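You operate a simulated robot arm through the tools that you are given. There is no shell and no other tool.

The job below is to be done with a simulated two-armed robot. You get a single attempt, and the scene is never put back.

Task
Drop the grey cart's guard rail, cover both open cartons, raise it again.
Fine: the lids wait on the top deck; one on each carton, seated square; the cartons and the white cases stay where they are.
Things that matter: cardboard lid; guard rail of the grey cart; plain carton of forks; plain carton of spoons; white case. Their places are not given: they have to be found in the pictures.

It is judged by the outcome, as a careful person would: the job done as asked, and still so three seconds after it is handed in. It fails if anything else is knocked over, pushed out of place, dropped, spilled or broken. A push-on lid holds only when it is set on centred and level and pressed home; a screw cap is set on level and turned clockwise until tight.

Robot
Two 7-joint arms with two-finger parallel grippers on one trunk that stands fixed in place. Base frame: the origin is at the foot of the trunk, x ahead of it, y to its left, z up. Lengths are in cm, angles in degrees, forces in N, time in s.
The left shoulder is at [5, 17.7, 110.4], the right one opposite. With the tool pointing down near the work surface each hand reaches from about 10 to 36 cm from the base axis, measured 20 degrees to its own side. Payload 3.43 kg a hand.
The tool frame of a hand sits at the grasp point between the pads (the TCP): z along the fingers, y along the line on which they close. The tips reach 3.4 cm beyond it. Largest opening 12.8 cm; finger width 2.4, thickness 1.2; the body of the gripper, 4.8 by 13 cm, starts 9.6 cm behind the TCP.
Orientation is told as [roll, pitch, yaw] about the base's x, y, z axes, in that order, counted from this pose: with the fingers straight down and closing along the base's y, the tool's x points along the base's -x, its y along +y and its z along -z.

Tools
- The arms move only by the tool nudge_tool. It takes "left_increments", "right_increments" or both (then of equal length, played together; a hand with none holds still); each is a list of rows, each a list of 7 numbers: the turn, a rotation vector about the tool's x, y, z in degrees, then the shift along the tool's x, y, z in m, then the finger opening in m, from 0 to 0.128. In form: [[ax, ay, az, dx, dy, dz, gripper], ...]. A call has 1 to 20 rows; each row shifts and turns the commanded pose from where the row before left it, along the tool's axes as they then stand. Each row takes 0.2 s and may step no farther than 5 cm and 8.6 degrees from the row before; otherwise, or with a gripper value out of range, the whole call is refused. A pose out of reach is approached as far as the arm can. The call stops where the force on the tool passes 40 N (or 10 N more than at its start, if that is more) or the arm is blocked; 0.2 s more then pass. The fingers move at their own pace (about 10.8 cm/s each) and stop on an object; they squeeze with about 33 N. The grip force told is the motor's: it shows also when the fingers shut on nothing. Time passes only in rows, and 0.2 s behind the last, so rows that do not move let the fingers close. It gives the time, the measured TCP pose, the force on the tool (base axes), the opening and the grip force at its end, in the units of the frame above (readings bear some noise), with the torque about the TCP (base axes, N m) and any sound that the robot's microphone picked up, and new pictures: "views" is both (left out), scene, wrist or none (wrist: the cameras of the hands that moved).
- Cameras (640 x 400 px; columns grow to the right, rows downward): "scene" is now at [14.6, -4.43, 126.89]; the picture's right is [-0.46, -0.89, 0.00], its down [-0.50, 0.26, -0.82] and it looks along [0.73, -0.38, -0.57] (base axes); focal length 230 px, centre (320, 200). "left" rides on the left gripper at [7.6, 1.1, -16] in its tool frame; the picture's right is [-0.15, 0.99, 0.00], its down [-0.88, -0.13, -0.46] and it looks along [-0.45, -0.07, 0.89] (tool axes); focal length 234 px, centre (320, 200). "right" rides on the right gripper at [7.6, -1.1, -16] in its tool frame; the picture's right is [0.15, 0.99, 0.00], its down [-0.88, 0.13, -0.46] and it looks along [-0.45, 0.07, 0.89] (tool axes); focal length 234 px, centre (320, 200).
- slide_trunk(by): slides the trunk up (or, below 0, down) by that many cm; the arms and the scene camera ride with it, the base frame stays. It gives what a move gives, with no picture.
- turn_head(pan, tilt): turns the head with the scene camera to pan (to the left, within 80 degrees either way) and tilt (down, from -29 to 69), counted from straight ahead of the robot. It gives what a move gives, and a new picture of the scene camera.
- locate(camera, pixels): for up to 12 pixels [column, row] of the newest picture of that camera ("zoom" is the newest enlarged one), the place [x, y, z] in the base frame of the surface seen there, good to about 0.2 cm. No time passes.
- close_up(camera, box): a new picture of the part [left, top, right, bottom] of that camera's present view, enlarged. No time passes.
- sign_off(): hands the job in; it is judged then, once.

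Leave the grippers open and the arms clear of the work at the hand-in unless told otherwise.

The tools are called after "Emit:" as a command line: name --argument value ..., lists and objects as JSON in quotes. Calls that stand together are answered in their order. nudge_tool: Moves the arms, as the interface text tells. Its arguments: {"type":"object","properties":{"left_increments":{"type":"array","items":{"type":"array","items":{"type":"number"}}},"right_increments":{"type":"array","items":{"type":"array","items":{"type":"number"}}},"views":{"type":"string","enum":["both","scene","wrist","none"]}},"required":[]} The other tools are called the same way: slide_trunk (by) slides the trunk up or down; turn_head (pan, tilt) turns the head that bears the scene camera; locate (camera, pixels) gives the place of the surface under pixels of a picture; close_up (camera, box) takes an enlarged picture of a part of a camera's view; sign_off () hands the job in.

At the start:

```text
time_s: 0.0
left_eef_pos: [36.83, -5.57, 113.95]
left_tcp_rot: [0.0, 0.0, 0.0]
left_contact_force: [-0.6, -0.3, -0.2]
left_wrist_torque: [0.01, 0.01, 0.01]
left_gripper_width: 12.8
left_gripper_force: 0.0
right_eef_pos: [26.95, -34.94, 112.99]
right_tcp_rot: [0.0, 0.1, 0.0]
right_contact_force: [0.3, 0.2, -0.4]
right_wrist_torque: [0.03, -0.01, 0.0]
right_gripper_width: 12.83
right_gripper_force: 0.1
trunk travel left (down, up): [-27.5, 12.6]
head pan, tilt: [-27.5, 34.5]
```

scene: 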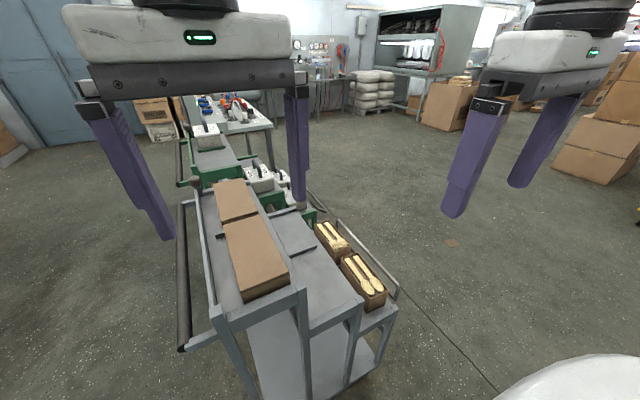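
right: 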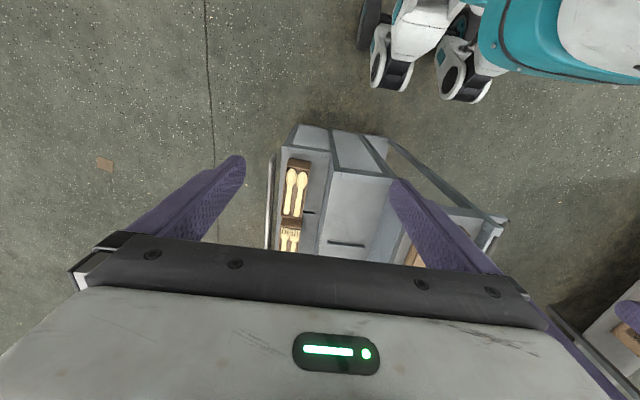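
left: 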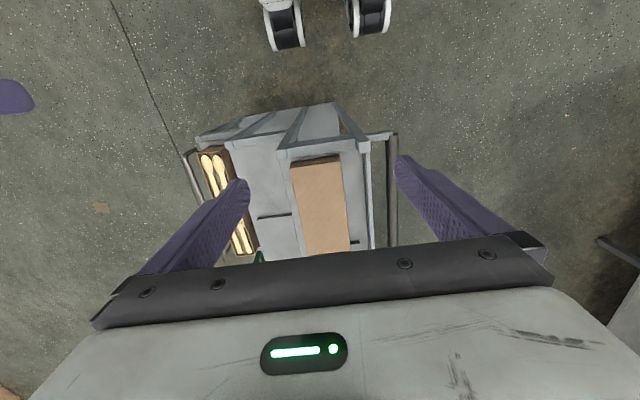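

I see a grey stepped cart: two brown lids on the top deck at about (240,240), two open cartons on a lower step at about (350,260), and a guard rail beside them. I'll enlarge the cart before moving anything.

Emit:
close_up --camera "scene" --box '[170, 170, 410, 320]'

Emit:
locate --camera "scene" --pixels '[[215, 182], [245, 178], [257, 213], [225, 224], [290, 275], [243, 300], [316, 224], [333, 221], [350, 246], [384, 294], [398, 294], [338, 222]]'

```text
2.67 times, centred on (290, 245) of scene
```

zoom: 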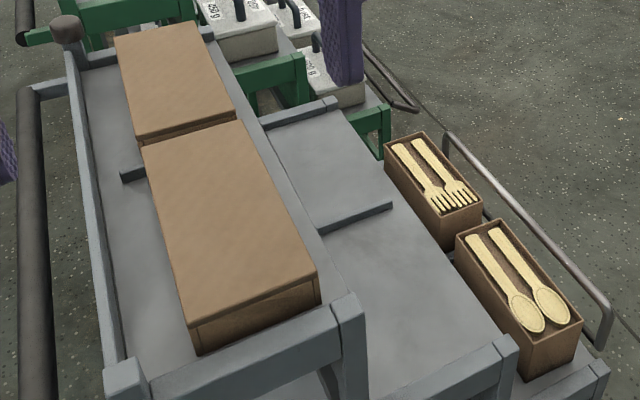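

```text
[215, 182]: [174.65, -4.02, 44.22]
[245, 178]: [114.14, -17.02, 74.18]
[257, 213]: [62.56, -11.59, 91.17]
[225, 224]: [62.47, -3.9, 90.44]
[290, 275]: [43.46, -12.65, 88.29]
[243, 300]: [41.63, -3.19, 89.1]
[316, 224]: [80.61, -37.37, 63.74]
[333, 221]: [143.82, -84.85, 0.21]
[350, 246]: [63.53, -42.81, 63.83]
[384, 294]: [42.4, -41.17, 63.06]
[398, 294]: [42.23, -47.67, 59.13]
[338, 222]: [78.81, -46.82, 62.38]
```

The zoom shows the rail as a thin U-shaped bar outside the cartons' step. I'll locate the corners of the lids, cartons and rail in the enlarged picture.

Emit:
locate --camera "zoom" --pixels '[[118, 38], [197, 22], [235, 112], [136, 136], [144, 150], [240, 122], [316, 272], [188, 328], [198, 353], [320, 300], [95, 250], [140, 340]]'

Emit:
locate --camera "zoom" --pixels '[[386, 157], [425, 133], [481, 208], [440, 220], [457, 237], [502, 220], [581, 324], [526, 342], [524, 379], [576, 358], [400, 280], [445, 255]]'

Emit:
locate --camera "zoom" --pixels '[[448, 134], [500, 195], [560, 257], [607, 308], [604, 345], [590, 380], [445, 150], [330, 180], [270, 118], [328, 100], [390, 206], [322, 232]]'

Emit:
close_up --camera "scene" --box '[300, 190, 410, 320]'

```text
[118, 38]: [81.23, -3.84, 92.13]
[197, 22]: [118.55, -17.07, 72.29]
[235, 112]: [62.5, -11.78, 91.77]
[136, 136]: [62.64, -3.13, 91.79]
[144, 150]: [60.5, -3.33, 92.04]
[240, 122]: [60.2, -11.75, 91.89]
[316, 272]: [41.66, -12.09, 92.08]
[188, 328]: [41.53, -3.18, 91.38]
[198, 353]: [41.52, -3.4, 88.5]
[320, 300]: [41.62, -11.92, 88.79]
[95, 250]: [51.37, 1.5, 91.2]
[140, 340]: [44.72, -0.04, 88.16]
```

```text
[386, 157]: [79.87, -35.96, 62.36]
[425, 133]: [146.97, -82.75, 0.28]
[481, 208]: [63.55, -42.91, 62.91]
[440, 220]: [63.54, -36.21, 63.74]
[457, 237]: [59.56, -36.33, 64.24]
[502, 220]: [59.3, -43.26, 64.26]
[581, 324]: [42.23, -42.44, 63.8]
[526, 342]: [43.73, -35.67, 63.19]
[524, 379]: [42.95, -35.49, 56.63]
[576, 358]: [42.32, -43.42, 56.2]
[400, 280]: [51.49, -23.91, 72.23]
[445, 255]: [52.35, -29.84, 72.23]
```

```text
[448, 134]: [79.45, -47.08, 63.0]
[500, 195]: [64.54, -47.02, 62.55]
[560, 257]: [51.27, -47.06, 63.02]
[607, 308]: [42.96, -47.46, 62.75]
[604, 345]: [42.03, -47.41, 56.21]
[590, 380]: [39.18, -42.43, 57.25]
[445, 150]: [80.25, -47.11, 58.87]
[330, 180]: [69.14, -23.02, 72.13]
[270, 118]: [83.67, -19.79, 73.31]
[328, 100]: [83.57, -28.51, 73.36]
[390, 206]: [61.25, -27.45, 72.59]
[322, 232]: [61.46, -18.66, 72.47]
```

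```text
3.08 times, centred on (355, 255) of scene
```

zoom: 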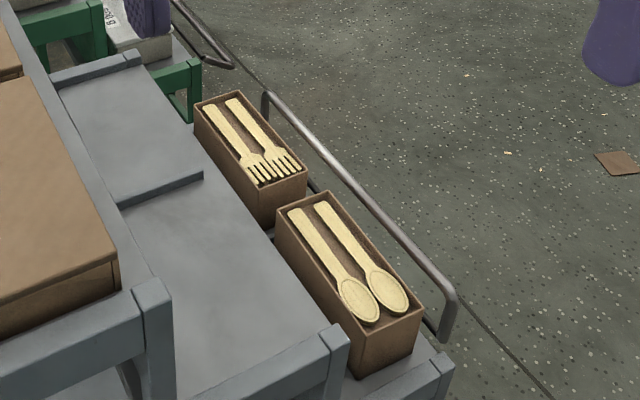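

The cart is stepped: the lids sit at z≈92 (near x 41.5–60.5, far x 62.5–81), the cartons have rims at z≈64 and y −36…−43, and the rail is at y≈−47, z≈63. I need to see how the rail is hinged, so I'll turn the head toward it.

Emit:
turn_head --pan -40 --tilt 48

```text
time_s: 0.8
left_eef_pos: [36.69, -5.59, 113.92]
left_tcp_rot: [-0.1, 0.0, 0.0]
left_contact_force: [-0.2, 0.1, 0.2]
left_wrist_torque: [0.0, 0.0, -0.01]
left_gripper_width: 12.82
left_gripper_force: 0.0
right_eef_pos: [26.89, -34.92, 113.12]
right_tcp_rot: [0.0, 0.0, 0.0]
right_contact_force: [0.4, 0.1, 0.0]
right_wrist_torque: [-0.02, -0.01, -0.01]
right_gripper_width: 12.79
right_gripper_force: 0.1
trunk travel left (down, up): [-27.5, 12.6]
head pan, tilt: [-40.0, 48.0]
```

scene: 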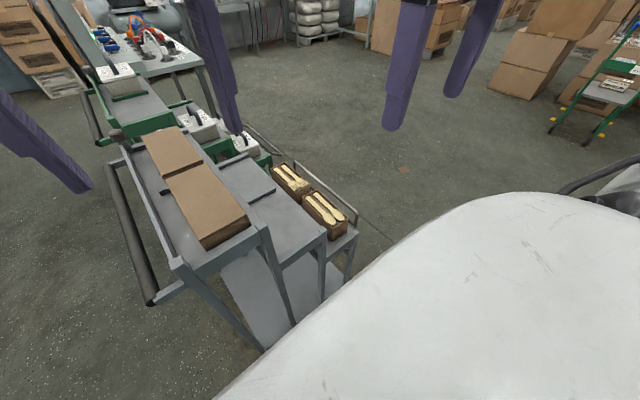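

The white body now fills the lower right, but the rail is still in view around (270–360, 130–220). I'll enlarge that area, including the far end and the green cart's rail for comparison.

Emit:
close_up --camera "scene" --box '[260, 140, 380, 270]'

Emit:
close_up --camera "scene" --box '[90, 60, 300, 200]'

Emit:
close_up --camera "right" --box '[240, 110, 520, 260]'

Emit:
close_up --camera "left" --box '[170, 90, 420, 260]'

```text
3.08 times, centred on (320, 205) of scene
```

zoom: 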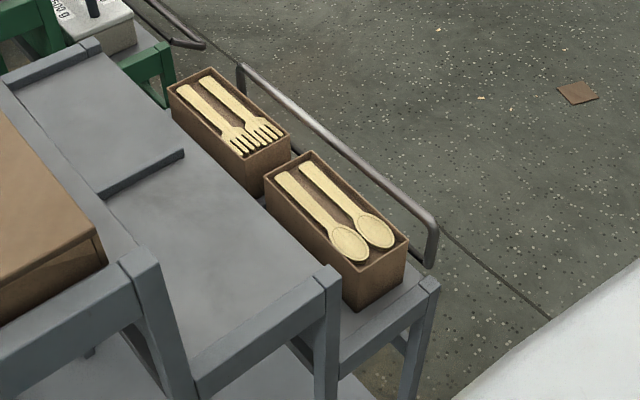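

```text
2.86 times, centred on (195, 130) of scene
```

zoom: 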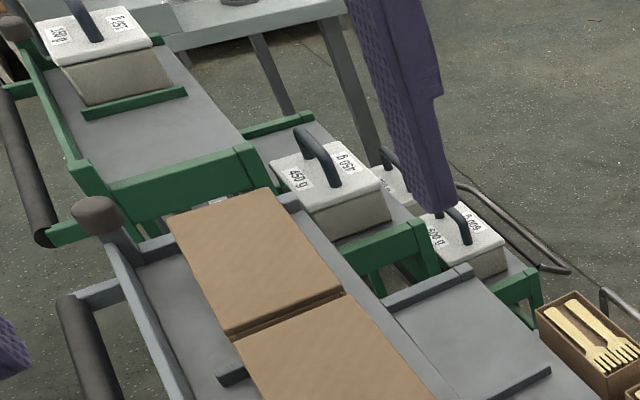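

```text
2.29 times, centred on (380, 185) of right
```

zoom: 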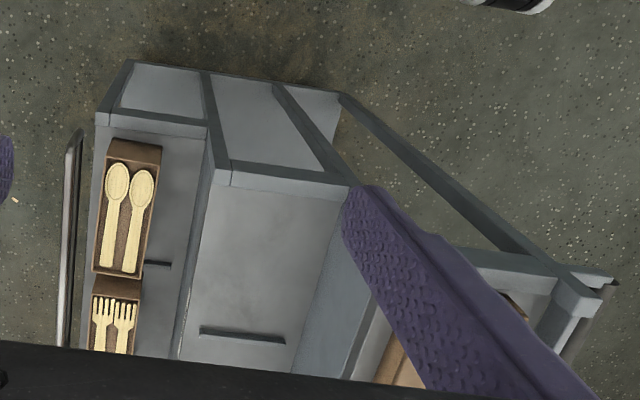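

```text
2.35 times, centred on (295, 175) of left
```

zoom: 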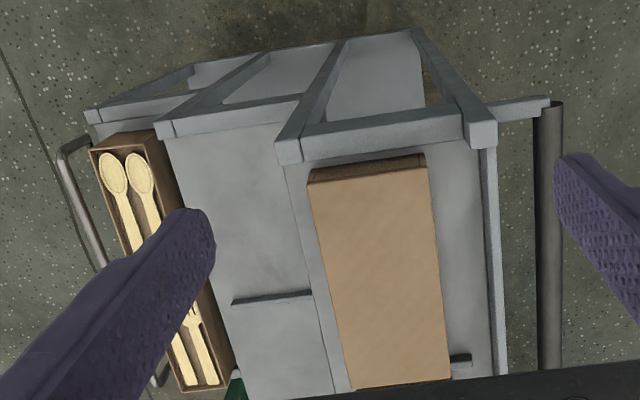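

There's a dark round knob at the far-left corner of the grey cart's top deck, about (117,135) in the scene, and the green cart has the same. It might be the rail's lever, so I'll measure it, the side bars and the rail ends.

Emit:
locate --camera "scene" --pixels '[[117, 135], [117, 130], [122, 150], [130, 165], [150, 210], [175, 262], [110, 165], [150, 300], [180, 285], [242, 125], [285, 157], [92, 68]]'

Emit:
close_up --camera "scene" --box '[90, 110, 250, 210]'

Emit:
close_up --camera "scene" --box '[220, 110, 320, 200]'

Emit:
close_up --camera "scene" --box '[300, 180, 370, 280]'

```text
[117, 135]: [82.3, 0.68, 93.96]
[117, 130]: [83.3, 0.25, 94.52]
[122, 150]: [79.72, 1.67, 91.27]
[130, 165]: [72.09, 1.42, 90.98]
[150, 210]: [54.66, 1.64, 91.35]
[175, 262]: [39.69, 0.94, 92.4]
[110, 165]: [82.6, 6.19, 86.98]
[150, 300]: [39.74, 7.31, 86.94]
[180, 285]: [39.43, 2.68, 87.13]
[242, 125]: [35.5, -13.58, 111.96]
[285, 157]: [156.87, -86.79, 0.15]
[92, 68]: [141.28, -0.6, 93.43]
```

```text
4.00 times, centred on (170, 160) of scene
```

zoom: 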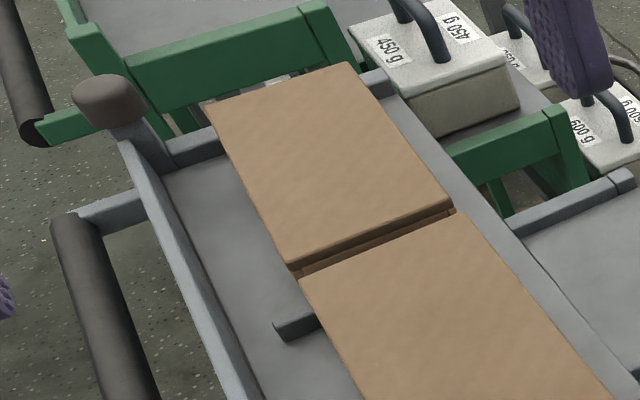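

```text
4.44 times, centred on (270, 155) of scene
```

zoom: 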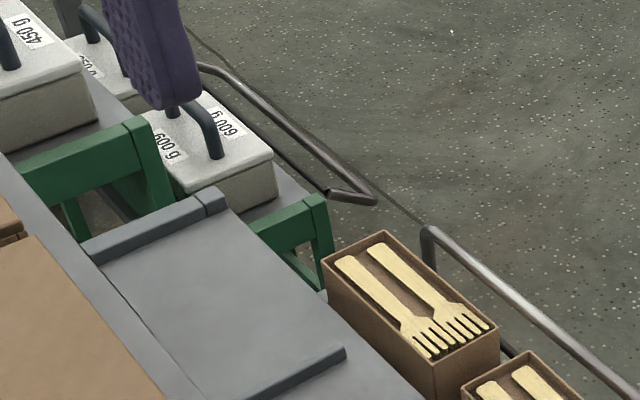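

```text
4.00 times, centred on (335, 230) of scene
```

zoom: 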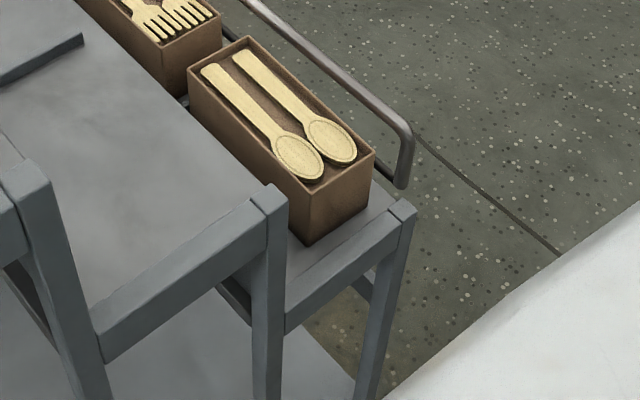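

The green cart's rail lies folded outward, while the grey cart's stands upright as a U (top bar y≈−47, z≈63, x 43–80), hinged at the step edge near z≈56. I'll pinch its top bar with the right hand and lead it outward. First I'll move the left hand away to the left and the right hand over the rail.

Emit:
nudge_tool --left_increments '[[0, 0, 0, 0, 0.04, 0, 0.128], [0, 0, 0, 0, 0.04, 0, 0.128], [0, 0, 0, 0, 0.04, 0, 0.128], [0, 0, 0, 0, 0.04, 0, 0.128], [0, 0, 0, 0, 0.04, 0, 0.128], [0, 0, 0, 0, 0.04, 0, 0.128]]' --right_increments '[[0, 0, 0, -0.0385, -0.02, 0.0217, 0.03], [0, 0, 0, -0.0385, -0.02, 0.0217, 0.03], [0, 0, 0, -0.0385, -0.02, 0.0217, 0.03], [0, 0, 0, -0.0385, -0.02, 0.0217, 0.03], [0, 0, 0, -0.0385, -0.02, 0.0217, 0.03], [0, 0, 0, -0.0385, -0.02, 0.0217, 0.03]]' --views "both"

```text
time_s: 2.2
left_eef_pos: [37.18, 18.1, 113.99]
left_tcp_rot: [0.1, 0.1, -0.1]
left_contact_force: [-0.1, 0.0, 0.1]
left_wrist_torque: [0.05, 0.02, 0.0]
left_gripper_width: 12.78
left_gripper_force: 0.0
right_eef_pos: [50.21, -47.38, 99.96]
right_tcp_rot: [0.0, 0.1, -0.1]
right_contact_force: [0.4, -0.4, -0.6]
right_wrist_torque: [0.04, 0.02, -0.01]
right_gripper_width: 3.0
right_gripper_force: 0.0
trunk travel left (down, up): [-27.5, 12.6]
head pan, tilt: [-40.0, 48.0]
```

scene: 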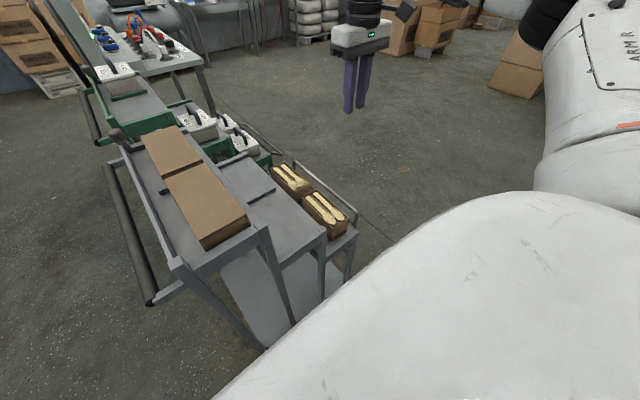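
right: 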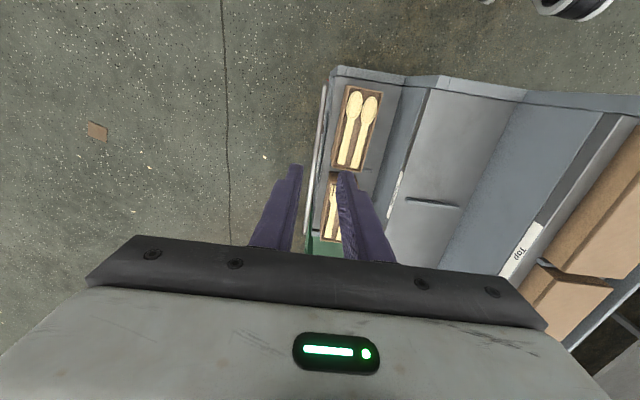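
left: 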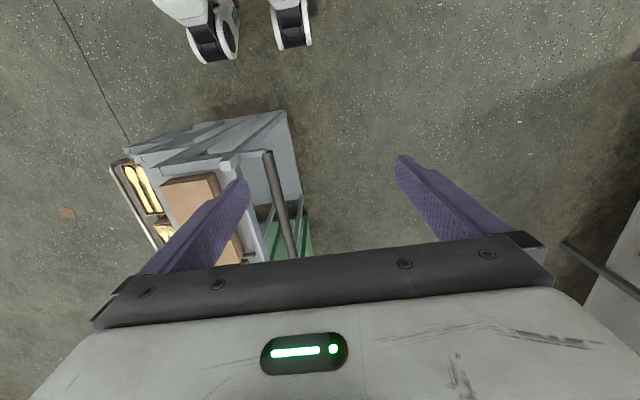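

In the right wrist view there are labels on the cart's step faces, one at about (520,250) that may read "Top" and one at (397,190). I'll enlarge both, plus the rail's hinge area.

Emit:
close_up --camera "right" --box '[460, 190, 640, 300]'

Emit:
close_up --camera "right" --box '[290, 60, 470, 260]'

Emit:
locate --camera "right" --pixels '[[325, 88], [320, 120], [315, 160], [328, 120], [395, 200], [525, 250], [385, 110], [410, 90]]'

```text
3.56 times, centred on (550, 245) of right
```

zoom: 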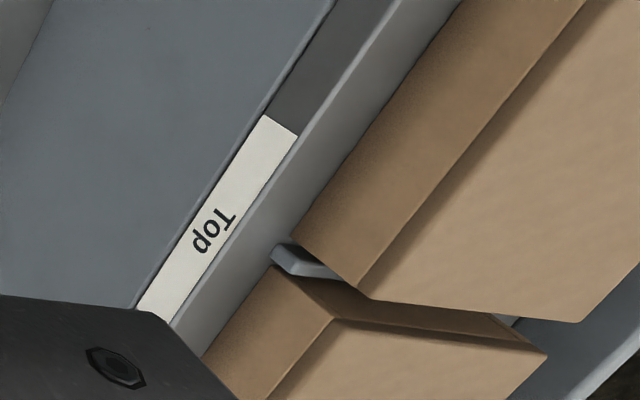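

```text
2.00 times, centred on (380, 160) of right
```

zoom: 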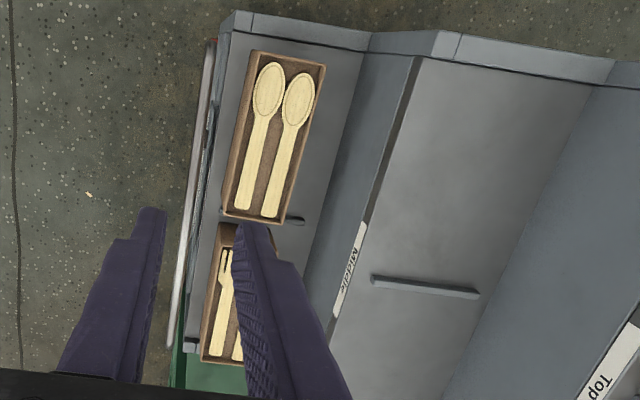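

```text
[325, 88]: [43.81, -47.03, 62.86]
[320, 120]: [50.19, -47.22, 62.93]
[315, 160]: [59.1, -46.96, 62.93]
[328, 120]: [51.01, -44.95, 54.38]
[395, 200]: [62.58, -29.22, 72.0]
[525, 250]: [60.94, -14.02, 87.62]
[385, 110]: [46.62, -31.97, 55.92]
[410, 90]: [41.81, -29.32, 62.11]
```

The decks are labelled Top and Middle, and the bottom deck surface is at z≈54.4. I'll enlarge the near end of the rail, where I noticed something reddish around (327,82).

Emit:
close_up --camera "right" --box '[300, 60, 360, 130]'

Emit:
close_up --camera "left" --box '[90, 140, 210, 260]'

Emit:
close_up --camera "scene" --box '[255, 145, 365, 225]'

```text
5.71 times, centred on (330, 95) of right
```

zoom: 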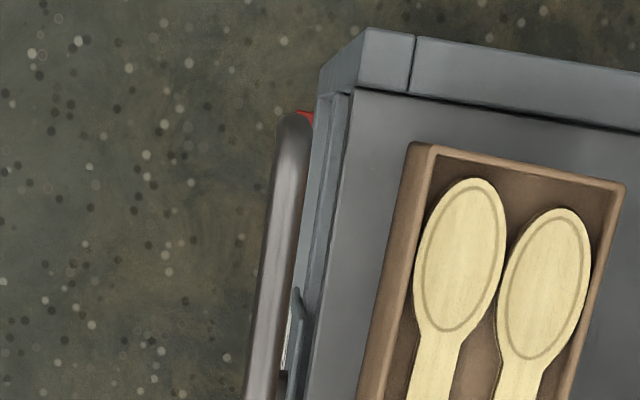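

```text
3.33 times, centred on (150, 200) of left
```

zoom: 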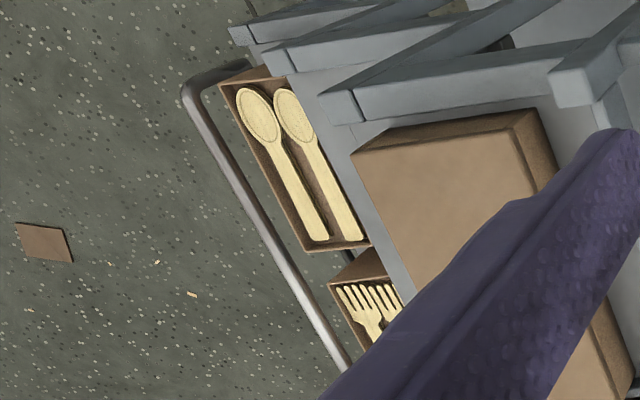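

```text
5.00 times, centred on (310, 185) of scene
```

zoom: 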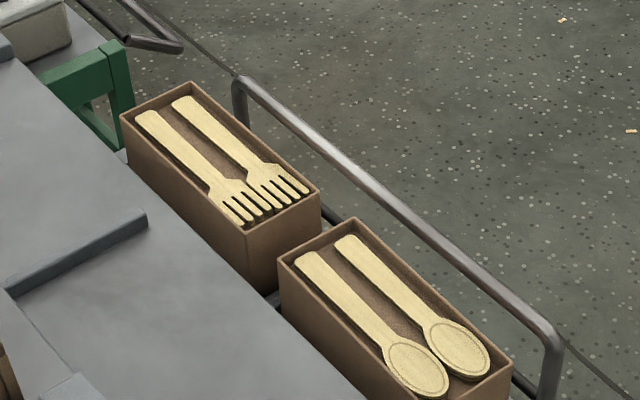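

There's a red piece under the rail's near end at zoom (303,117), which is probably a catch. I need to see it from outside the cart, so I'll lower the right hand well outside the rail and roll it to face the cart.

Emit:
nudge_tool --right_increments '[[0, 0, 0, 0.006, -0.0241, 0.035, 0.03], [0, 0, 0, 0.006, -0.0241, 0.035, 0.03], [0, 0, 0, 0.006, -0.0241, 0.035, 0.03], [0, 0, 0, 0.006, -0.0241, 0.035, 0.03], [0, 0, 0, 0.006, -0.0241, 0.035, 0.03], [0, 0, 0, 0.006, 0, 0.035, 0.03], [0, 0, 0, 0.006, 0, 0.035, 0.03], [0, 0, 0, 0, 0, 0.035, 0.03], [-8, 0, 0, 0, 0, 0, 0.03], [-8, 0, 0, 0, 0, 0, 0.03], [-8, 0, 0, 0, 0, 0, 0.03], [-8, 0, 0, 0, 0, 0, 0.03], [-8, 0, 0, 0, 0, 0, 0.03], [-5, 0, 0, 0, 0, 0, 0.03]]' --views "both"

```text
time_s: 5.2
left_eef_pos: [36.99, 18.14, 114.1]
left_tcp_rot: [0.0, 0.0, 0.0]
left_contact_force: [-0.5, 0.9, 0.0]
left_wrist_torque: [-0.02, 0.01, -0.02]
left_gripper_width: 12.79
left_gripper_force: 0.0
right_eef_pos: [33.49, -33.54, 82.17]
right_tcp_rot: [41.5, 0.4, -1.1]
right_contact_force: [-0.4, 0.2, -0.1]
right_wrist_torque: [-0.04, 0.0, 0.03]
right_gripper_width: 3.0
right_gripper_force: 0.1
right hand out of reach, approached as far as the arm can: row 1, 2, 3, 4, 5, 8, 9, 10, 11, 12, 13
trunk travel left (down, up): [-27.5, 12.6]
head pan, tilt: [-40.0, 48.0]
```

scene: 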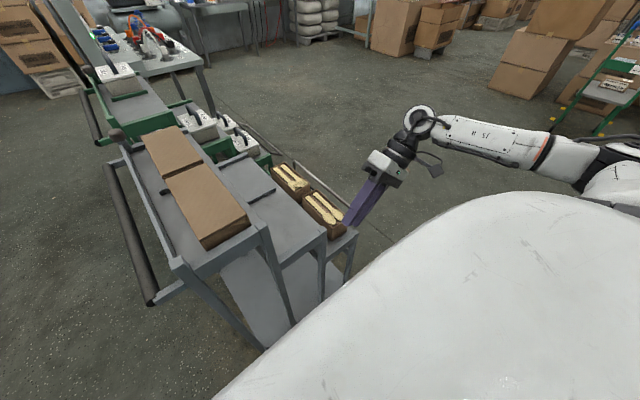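
right: 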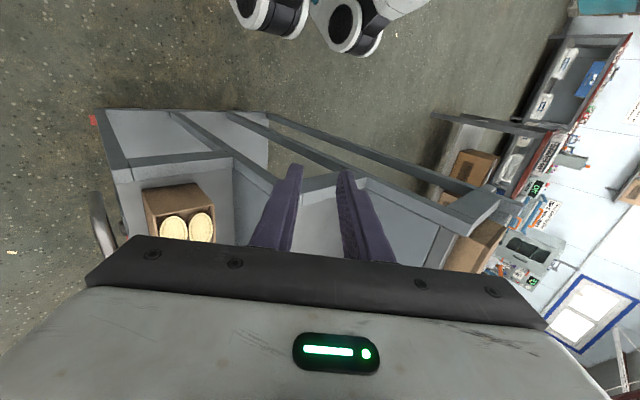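

That pose was out of reach, so the arm stopped at (33.5, −33.5, 82). Still, the right view shows a red piece on the cart's outer near corner at about (95,120). I'll enlarge it.

Emit:
close_up --camera "right" --box '[60, 90, 180, 260]'

Emit:
locate --camera "right" --pixels '[[94, 120], [93, 117], [97, 124], [105, 112], [103, 200], [115, 240], [120, 170]]'

```text
2.35 times, centred on (120, 175) of right
```

zoom: 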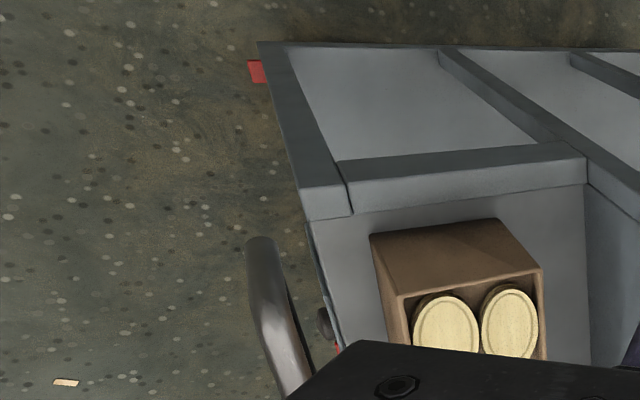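

```text
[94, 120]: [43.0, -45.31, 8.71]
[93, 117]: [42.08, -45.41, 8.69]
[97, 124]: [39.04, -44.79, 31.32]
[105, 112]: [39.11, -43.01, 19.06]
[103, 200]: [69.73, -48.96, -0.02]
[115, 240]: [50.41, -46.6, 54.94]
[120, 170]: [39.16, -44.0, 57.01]
```

I see two red things, one low at z≈8.7 and one near the hinge, plus a dark round knob by the rail at right-camera (121,227). I'll locate them.

Emit:
locate --camera "right" --pixels '[[121, 227], [121, 224], [124, 229], [127, 239], [108, 205], [100, 195], [128, 234]]'

Emit:
close_up --camera "right" --box '[85, 180, 165, 250]'

```text
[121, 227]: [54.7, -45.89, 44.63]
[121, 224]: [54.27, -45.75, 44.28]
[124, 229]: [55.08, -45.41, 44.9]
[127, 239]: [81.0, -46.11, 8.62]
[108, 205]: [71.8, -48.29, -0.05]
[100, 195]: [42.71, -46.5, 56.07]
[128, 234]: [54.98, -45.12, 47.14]
```

```text
5.71 times, centred on (125, 215) of right
```

zoom: 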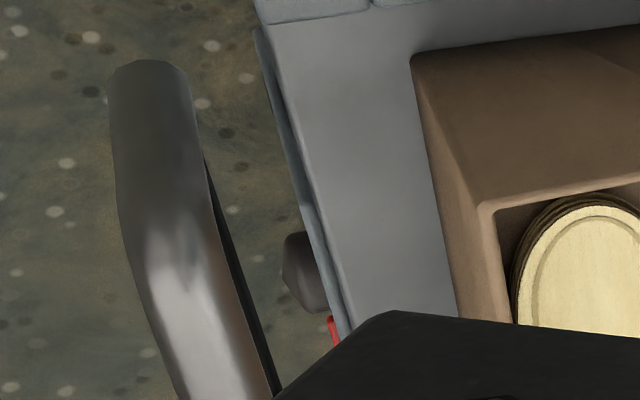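

The red bits are caster brake pedals at z≈8.7. The dark knob at (54.7, −45.9, 44.5) is below the bottom step on the outside, so it may be a rail release. I need more reach and a view from outside, so I'll pull both hands back and then lower the trunk.

Emit:
nudge_tool --left_increments '[[0, 0, 0, 0.03, 0.02, 0, 0.128], [0, 0, 0, 0.03, 0.02, 0, 0.128], [0, 0, 0, 0.03, 0.02, 0, 0.128]]' --right_increments '[[0, 0, 0, 0.03, 0, 0, 0.03], [0, 0, 0, 0.03, 0, 0, 0.03], [0, 0, 0, 0.03, 0, 0, 0.03]]' --views "none"

```text
time_s: 6.0
left_eef_pos: [27.92, 24.08, 114.0]
left_tcp_rot: [0.0, 0.0, 0.0]
left_contact_force: [-0.4, -0.4, -0.8]
left_wrist_torque: [0.02, 0.01, 0.01]
left_gripper_width: 12.82
left_gripper_force: 0.0
right_eef_pos: [24.44, -33.64, 82.23]
right_tcp_rot: [41.4, 0.1, -1.2]
right_contact_force: [-0.3, 0.8, 0.1]
right_wrist_torque: [-0.03, -0.01, 0.01]
right_gripper_width: 3.0
right_gripper_force: 0.1
trunk travel left (down, up): [-27.5, 12.6]
head pan, tilt: [-40.0, 48.0]
```

The commanded pose follows the reached pose, and both hands are now back clear of the cart. I'll lower the trunk 25 cm.

Emit:
slide_trunk --by -25

```text
time_s: 8.5
left_eef_pos: [28.03, 24.09, 88.98]
left_tcp_rot: [0.0, 0.0, 0.0]
left_contact_force: [0.4, -0.3, -0.4]
left_wrist_torque: [-0.02, 0.0, -0.01]
left_gripper_width: 12.82
left_gripper_force: 0.0
right_eef_pos: [24.46, -33.56, 57.32]
right_tcp_rot: [41.7, 0.1, -1.1]
right_contact_force: [1.5, -0.1, -0.6]
right_wrist_torque: [-0.02, 0.03, 0.01]
right_gripper_width: 3.02
right_gripper_force: 0.1
trunk travel left (down, up): [-2.5, 37.6]
head pan, tilt: [-40.0, 48.0]
```

The trunk is down and the shoulder is now near z≈85. I'll move the right hand out to the −y side to look at the outer face of the cart.

Emit:
nudge_tool --right_increments '[[0, 0, 0, 0, -0.026, -0.041, 0.03], [0, 0, 0, 0, -0.035, -0.031, 0.03], [0, 0, 0, 0, -0.035, -0.031, 0.03], [0, 0, 0, 0, -0.035, -0.031, 0.03], [0, 0, 0, -0.02, -0.025, -0.028, 0.03], [0, 0, 0, -0.02, -0.025, -0.028, 0.03]]' --views "both"

```text
time_s: 9.9
left_eef_pos: [27.95, 24.11, 89.08]
left_tcp_rot: [0.0, -0.1, 0.0]
left_contact_force: [0.9, 0.3, -1.8]
left_wrist_torque: [0.0, -0.03, -0.02]
left_gripper_width: 12.79
left_gripper_force: 0.0
right_eef_pos: [30.68, -45.5, 67.33]
right_tcp_rot: [41.4, 0.2, -1.4]
right_contact_force: [0.8, -0.8, 0.3]
right_wrist_torque: [0.01, -0.01, 0.0]
right_gripper_width: 3.0
right_gripper_force: 0.1
right hand out of reach, approached as far as the arm can: row 2, 3, 4, 5, 6
trunk travel left (down, up): [-2.5, 37.6]
head pan, tilt: [-40.0, 48.0]
```

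scene: 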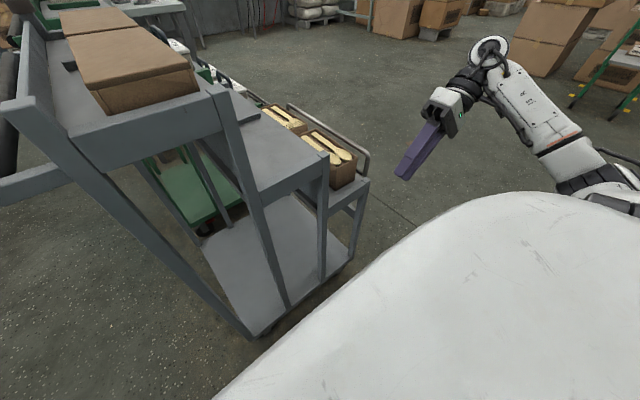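
right: 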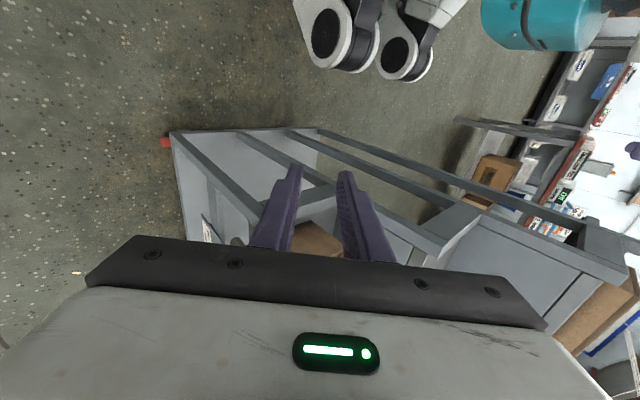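

Rolling the hand costs too much reach. I'll straighten it, yaw it toward the cart and pitch the fingers forward, so the wrist camera looks nearly level at the outer face from the near side.

Emit:
nudge_tool --right_increments '[[8.28, 0, 0, 0.03, 0, 0, 0.03], [8.28, 0, 0, 0.02, 0, 0, 0.03], [8.28, 0, 0, 0, 0, 0, 0.03], [8.28, 0, 0, 0, 0, 0, 0.03], [8.28, 0, 0, 0, 0, 0, 0.03], [0, 0, -8, 0, 0, 0, 0.03], [0, 0, -8, 0, 0, 0, 0.03], [0, 0, -8, 0, 0, 0, 0.03], [0, 0, -8, 0, 0, 0, 0.03], [0, 0, -8, 0, 0, 0, 0.03], [0, -8, 0, 0, 0, 0, 0.03], [0, -8, 0, 0, 0, 0, 0.03], [0, -8, 0, 0, 0, 0, 0.03], [0, -8, 0, 0, 0, 0, 0.03], [0, -8, 0, 0, 0, 0, 0.03], [0, -5, 0, 0, 0, 0, 0.03]]' --views "both"

```text
time_s: 13.3
left_eef_pos: [28.0, 24.21, 89.08]
left_tcp_rot: [0.0, 0.0, 0.0]
left_contact_force: [-0.6, -0.5, -0.7]
left_wrist_torque: [0.01, -0.01, 0.03]
left_gripper_width: 12.82
left_gripper_force: 0.1
right_eef_pos: [30.11, -30.27, 78.07]
right_tcp_rot: [0.4, -45.0, 38.6]
right_contact_force: [0.3, 0.1, 0.0]
right_wrist_torque: [0.01, -0.01, -0.02]
right_gripper_width: 3.02
right_gripper_force: 0.0
right hand out of reach, approached as far as the arm can: row 8, 9, 10, 11, 12, 13, 14, 15, 16
trunk travel left (down, up): [-2.5, 37.6]
head pan, tilt: [-40.0, 48.0]
```

scene: 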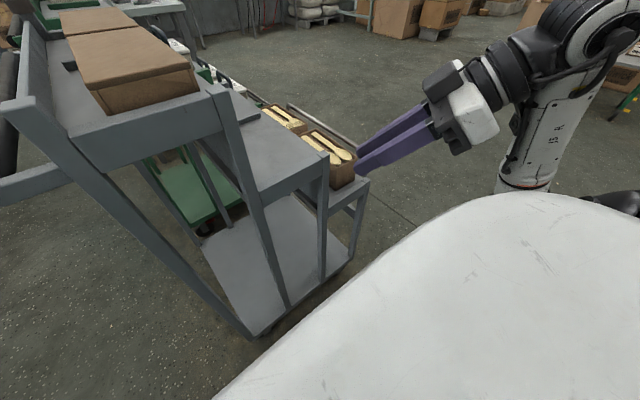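
right: 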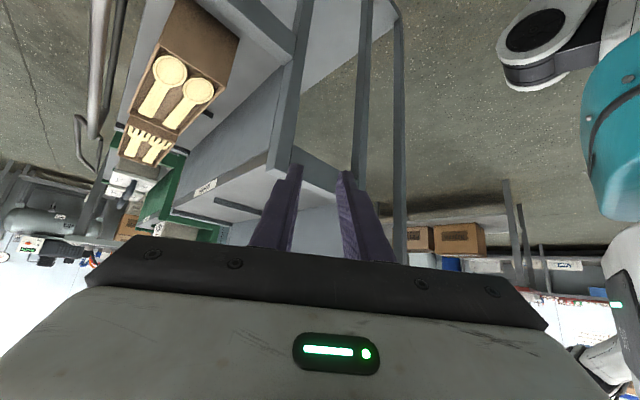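

The arm settled at (30, −30, 78) but the orientation is good. I'll translate outward to −y and down, keeping this orientation.

Emit:
nudge_tool --right_increments '[[0, 0, 0, 0.0277, -0.0313, -0.0076, 0.03], [0, 0, 0, 0.0277, -0.0313, -0.0076, 0.03], [0, 0, 0, 0.0277, -0.0313, -0.0076, 0.03], [0, 0, 0, 0.0277, -0.0313, -0.0076, 0.03], [0, 0, 0, 0.0277, -0.0313, -0.0076, 0.03], [0, 0, 0, 0.0277, -0.0313, -0.0076, 0.03], [0, 0, 0, 0.0277, -0.0313, -0.0076, 0.03]]' --views "both"

```text
time_s: 14.9
left_eef_pos: [28.01, 24.13, 89.02]
left_tcp_rot: [0.0, 0.0, 0.0]
left_contact_force: [-1.0, 0.2, 0.1]
left_wrist_torque: [-0.02, 0.0, -0.01]
left_gripper_width: 12.83
left_gripper_force: 0.1
right_eef_pos: [28.21, -32.96, 81.22]
right_tcp_rot: [0.3, -44.8, 38.5]
right_contact_force: [0.1, -0.1, 0.5]
right_wrist_torque: [-0.02, 0.0, 0.02]
right_gripper_width: 2.99
right_gripper_force: 0.0
right hand out of reach, approached as far as the arm can: row 1, 2, 3, 4, 5, 6, 7
trunk travel left (down, up): [-2.5, 37.6]
head pan, tilt: [-40.0, 48.0]
```

scene: 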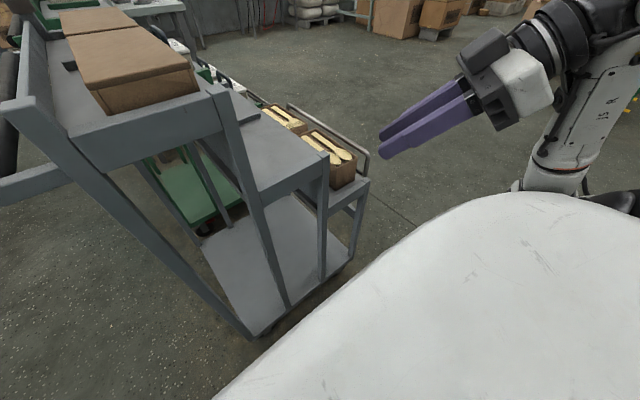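
right: 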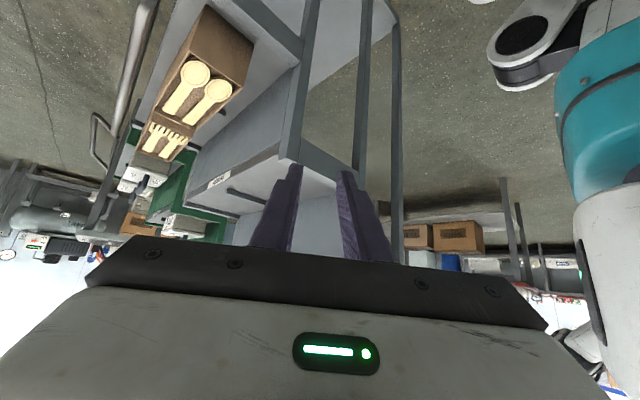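

Yawed that way, the arm can't get outside the rail. The wrist camera has a wide view, so pointing straight down from outside the rail should still show the outer face. I'll straighten the tool and then move it out.

Emit:
nudge_tool --right_increments '[[0, 8, 0, 0, 0, 0, 0.03], [0, 8, 0, 0, 0, 0, 0.03], [0, 8, 0, 0, 0, 0, 0.03], [0, 8, 0, 0, 0, 0, 0.03], [0, 8, 0, 0, 0, 0, 0.03], [0, 4.8, 0, 0, 0, 0, 0.03], [0, 0, 8, 0, 0, 0, 0.03], [0, 0, 8, 0, 0, 0, 0.03], [0, 0, 8, 0, 0, 0, 0.03], [0, 0, 8, 0, 0, 0, 0.03], [0, 0, 6.5, 0, 0, 0, 0.03], [0, 0, 0, 0, -0.04, 0.01, 0.03], [0, 0, 0, 0, -0.04, 0.01, 0.03], [0, 0, 0, 0, -0.04, 0.01, 0.03], [0, 0, 0, -0.01, -0.04, 0.01, 0.03], [0, 0, 0, -0.02, -0.04, 0.01, 0.03], [0, 0, 0, -0.02, -0.04, 0.01, 0.03]]' --views "both"

```text
time_s: 18.5
left_eef_pos: [27.89, 24.18, 89.13]
left_tcp_rot: [0.0, -0.1, -0.1]
left_contact_force: [-1.0, 0.7, 0.6]
left_wrist_torque: [-0.03, -0.03, 0.04]
left_gripper_width: 12.79
left_gripper_force: 0.0
right_eef_pos: [32.8, -53.47, 75.9]
right_tcp_rot: [0.0, 0.2, 0.3]
right_contact_force: [-0.9, 0.1, 2.3]
right_wrist_torque: [-0.07, -0.08, -0.01]
right_gripper_width: 3.0
right_gripper_force: 0.1
right hand out of reach, approached as far as the arm can: row 17
trunk travel left (down, up): [-2.5, 37.6]
head pan, tilt: [-40.0, 48.0]
```

scene: 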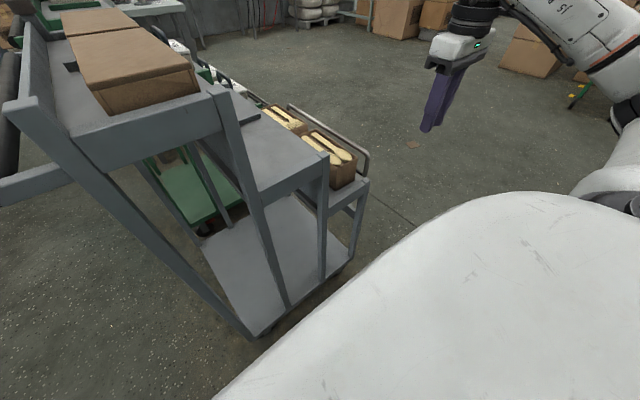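
right: 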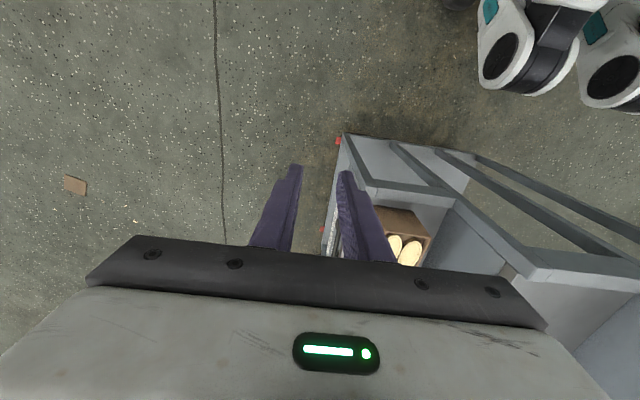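

I'm at the reach limit here, and the fingers hide the rail around (340,210). I'll open the fingers and pitch forward in place so the camera looks along the outer face.

Emit:
nudge_tool --right_increments '[[0, -8, 0, 0.02, 0, 0, 0.128], [0, -8, 0, 0.02, 0, 0, 0.128], [0, -8, 0, 0, 0, 0, 0.128], [0, -8, 0, 0, 0, 0, 0.128], [0, -8, 0, 0, 0, 0, 0.128]]' --views "both"

```text
time_s: 19.7
left_eef_pos: [27.96, 23.96, 88.94]
left_tcp_rot: [-0.1, 0.0, 0.0]
left_contact_force: [0.2, 0.0, 0.2]
left_wrist_torque: [0.01, 0.0, 0.0]
left_gripper_width: 12.8
left_gripper_force: 0.0
right_eef_pos: [32.79, -50.38, 78.21]
right_tcp_rot: [-1.1, -36.0, 0.1]
right_contact_force: [0.2, 0.0, -0.5]
right_wrist_torque: [-0.03, -0.01, -0.01]
right_gripper_width: 12.79
right_gripper_force: 0.0
right hand out of reach, approached as far as the arm can: row 1, 2, 3, 4, 5
trunk travel left (down, up): [-2.5, 37.6]
head pan, tilt: [-40.0, 48.0]
```

scene: 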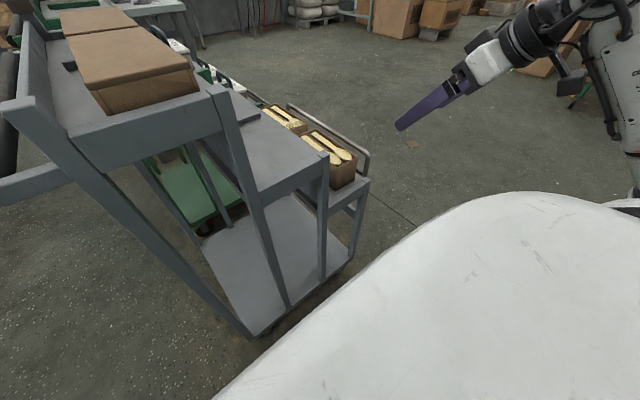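
right: 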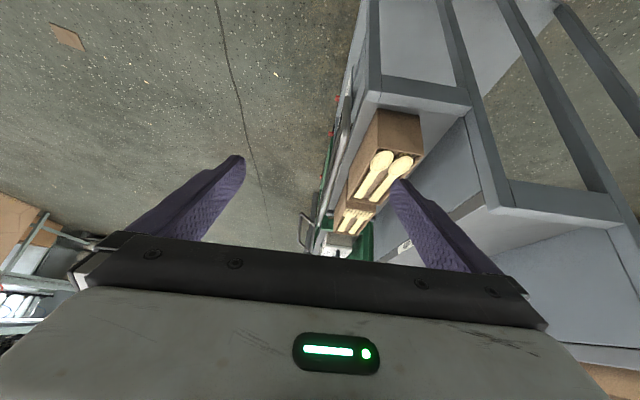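

That is a much better view along the outer side. I'll enlarge the rail area around (345,130).

Emit:
close_up --camera "right" --box '[290, 40, 430, 270]'

Emit:
close_up --camera "right" --box '[315, 70, 375, 150]'

```text
1.74 times, centred on (360, 155) of right
```

zoom: 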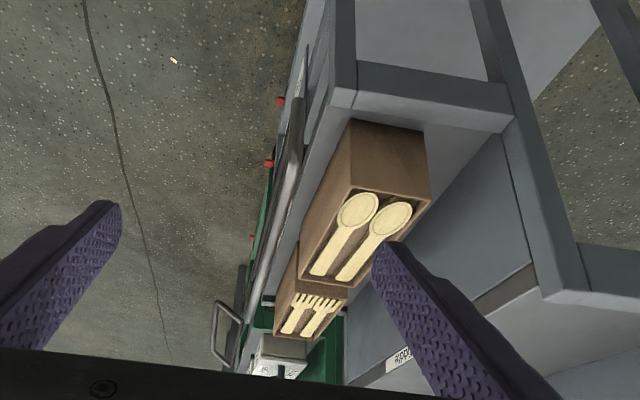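

```text
5.00 times, centred on (345, 110) of right
```

zoom: 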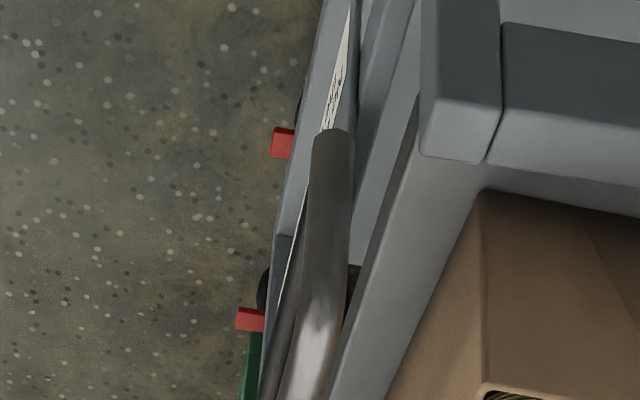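

A white label with text shows on the outer side at about zoom (342,80), along with dark round shapes. I'll locate these points.

Emit:
locate --camera "zoom" --pixels '[[344, 60], [335, 110], [282, 143], [264, 285], [250, 318], [330, 150], [320, 250], [283, 250], [355, 280], [300, 105], [296, 230], [275, 350]]'

Emit:
close_up --camera "right" --box '[325, 30, 365, 110]'

Emit:
close_up --camera "right" --box '[295, 130, 365, 250]'

```text
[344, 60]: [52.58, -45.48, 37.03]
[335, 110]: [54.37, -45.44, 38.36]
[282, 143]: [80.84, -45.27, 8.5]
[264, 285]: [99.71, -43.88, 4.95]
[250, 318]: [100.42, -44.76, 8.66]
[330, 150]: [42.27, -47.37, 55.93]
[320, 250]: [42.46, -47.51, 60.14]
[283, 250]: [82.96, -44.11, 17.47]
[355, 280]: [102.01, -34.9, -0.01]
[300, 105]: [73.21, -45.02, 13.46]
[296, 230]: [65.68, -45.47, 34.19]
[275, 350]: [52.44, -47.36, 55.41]
```

```text
5.00 times, centred on (345, 70) of right
```

zoom: 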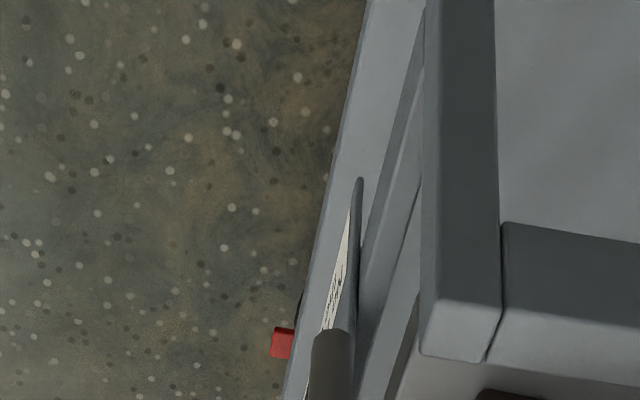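

```text
3.33 times, centred on (330, 190) of right
```

zoom: 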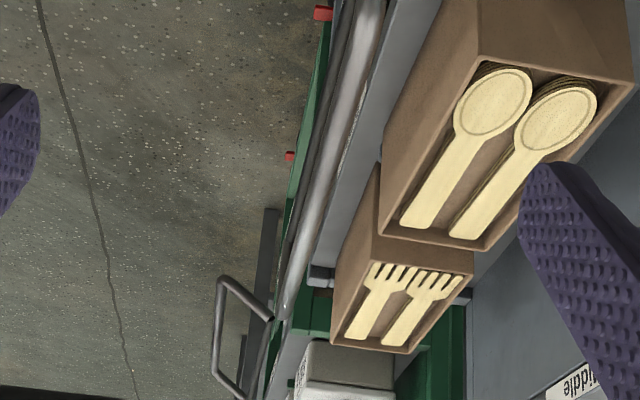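

There's a small plate with print on the outer side around (52–66, −45.4, 34–38), with the knob above it at z≈44.5. To read it I need the camera lower and level, so I'll narrow the fingers, pitch further forward and move down and out.

Emit:
nudge_tool --right_increments '[[0, -8, 0, 0, 0, 0, 0.02], [0, -8, 0, 0, 0, 0, 0.02], [0, -8, 0, 0, 0, 0, 0.02], [0, 0, 0, 0.036, -0.0167, 0.0208, 0.02], [0, 0, 0, 0.036, -0.0167, 0.0208, 0.02], [0, 0, 0, 0.036, -0.0167, 0.0208, 0.02], [0, 0, 0, 0.036, -0.0167, 0.0208, 0.02], [0, 0, 0, 0.036, -0.0167, 0.0208, 0.02], [0, 0, 0, 0.036, -0.0167, 0.0208, 0.02]]' --views "both"

```text
time_s: 21.7
left_eef_pos: [28.03, 24.03, 89.07]
left_tcp_rot: [0.0, 0.0, 0.0]
left_contact_force: [0.5, -0.3, -0.1]
left_wrist_torque: [0.0, -0.03, 0.0]
left_gripper_width: 12.78
left_gripper_force: 0.0
right_eef_pos: [36.36, -56.78, 55.8]
right_tcp_rot: [-1.8, -59.9, 1.1]
right_contact_force: [1.2, -0.3, -0.5]
right_wrist_torque: [0.02, -0.02, 0.01]
right_gripper_width: 1.98
right_gripper_force: 0.0
right hand out of reach, approached as far as the arm can: row 1, 2, 4
trunk travel left (down, up): [-2.5, 37.6]
head pan, tilt: [-40.0, 48.0]
```

scene: 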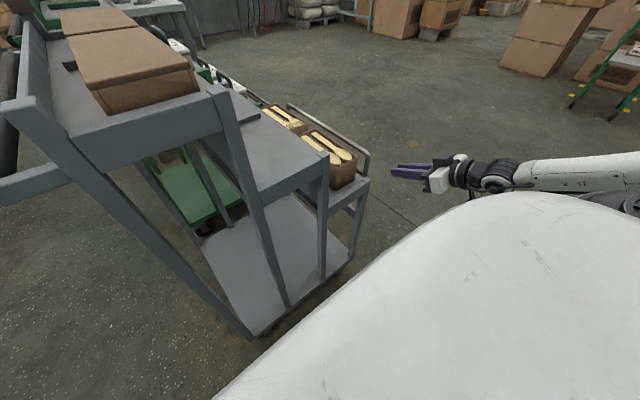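
right: 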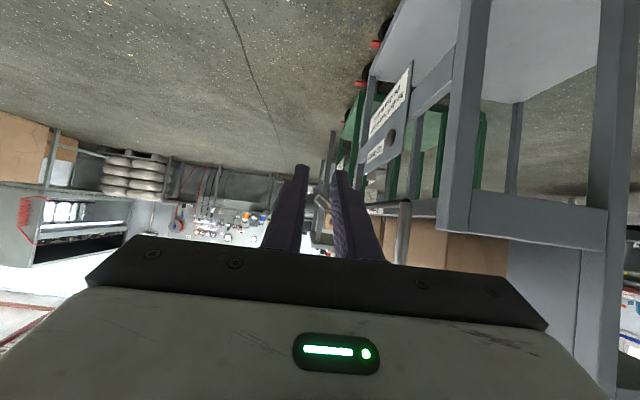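

Now I can see the plate with text and a knob at about (390,120). I'll enlarge it; the picture is upside down.

Emit:
close_up --camera "right" --box '[340, 50, 440, 190]'

Emit:
close_up --camera "right" --box '[355, 65, 415, 175]'

Emit:
locate --camera "right" --pixels '[[391, 138], [391, 133], [385, 110], [375, 155], [403, 70], [368, 125], [405, 150], [372, 175], [403, 205], [410, 90]]'

```text
2.86 times, centred on (390, 120) of right
```

zoom: 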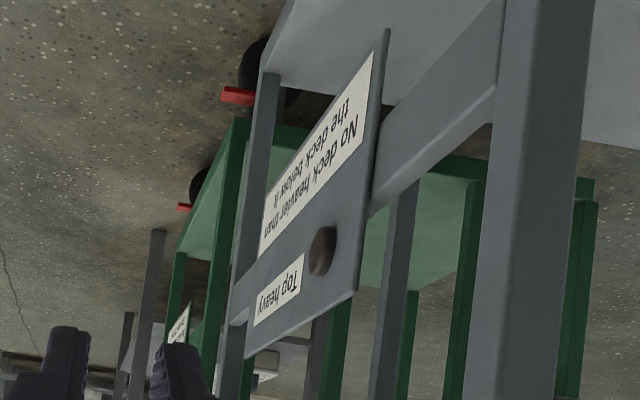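

```text
3.64 times, centred on (385, 120) of right
```

zoom: 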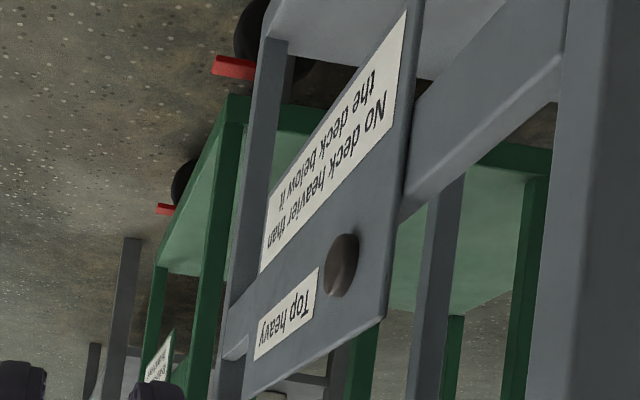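

```text
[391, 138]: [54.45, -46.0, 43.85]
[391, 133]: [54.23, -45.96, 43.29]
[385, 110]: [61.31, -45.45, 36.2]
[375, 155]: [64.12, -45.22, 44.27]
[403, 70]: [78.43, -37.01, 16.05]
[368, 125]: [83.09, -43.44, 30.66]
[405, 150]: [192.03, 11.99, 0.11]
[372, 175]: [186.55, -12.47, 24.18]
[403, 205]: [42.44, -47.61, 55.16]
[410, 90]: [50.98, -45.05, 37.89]
```

The plate reads "No deck heavier than the deck below it" with an unlit lamp marked "Top heavy", so the knobs are lamps and not rail releases. Moving lids from top to bottom keeps that rule. Next I'll look closely at the rail's near end at about (403,205) for a catch.

Emit:
close_up --camera "right" --box '[370, 180, 440, 270]'

Emit:
close_up --camera "right" --box '[310, 170, 420, 250]'

```text
4.44 times, centred on (405, 225) of right
```

zoom: 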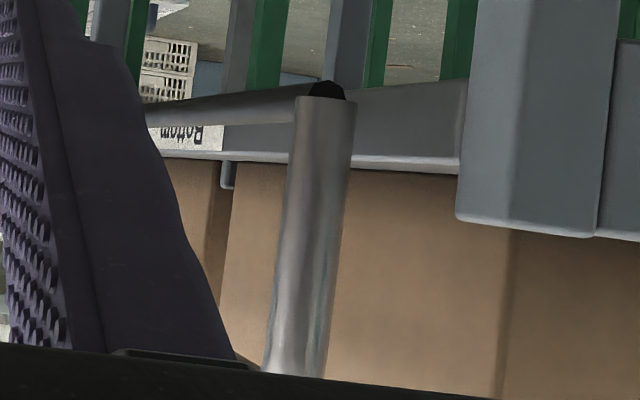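

```text
5.00 times, centred on (365, 210) of right
```

zoom: 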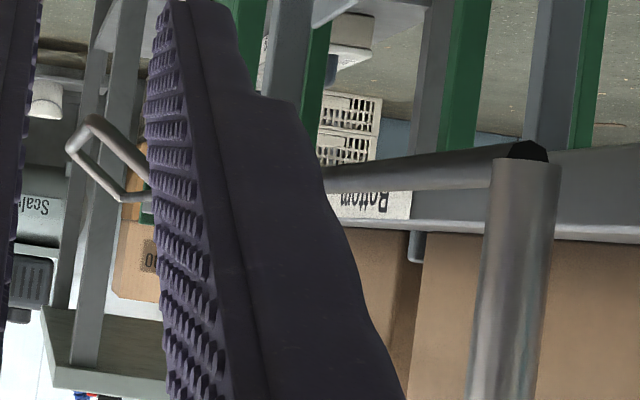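

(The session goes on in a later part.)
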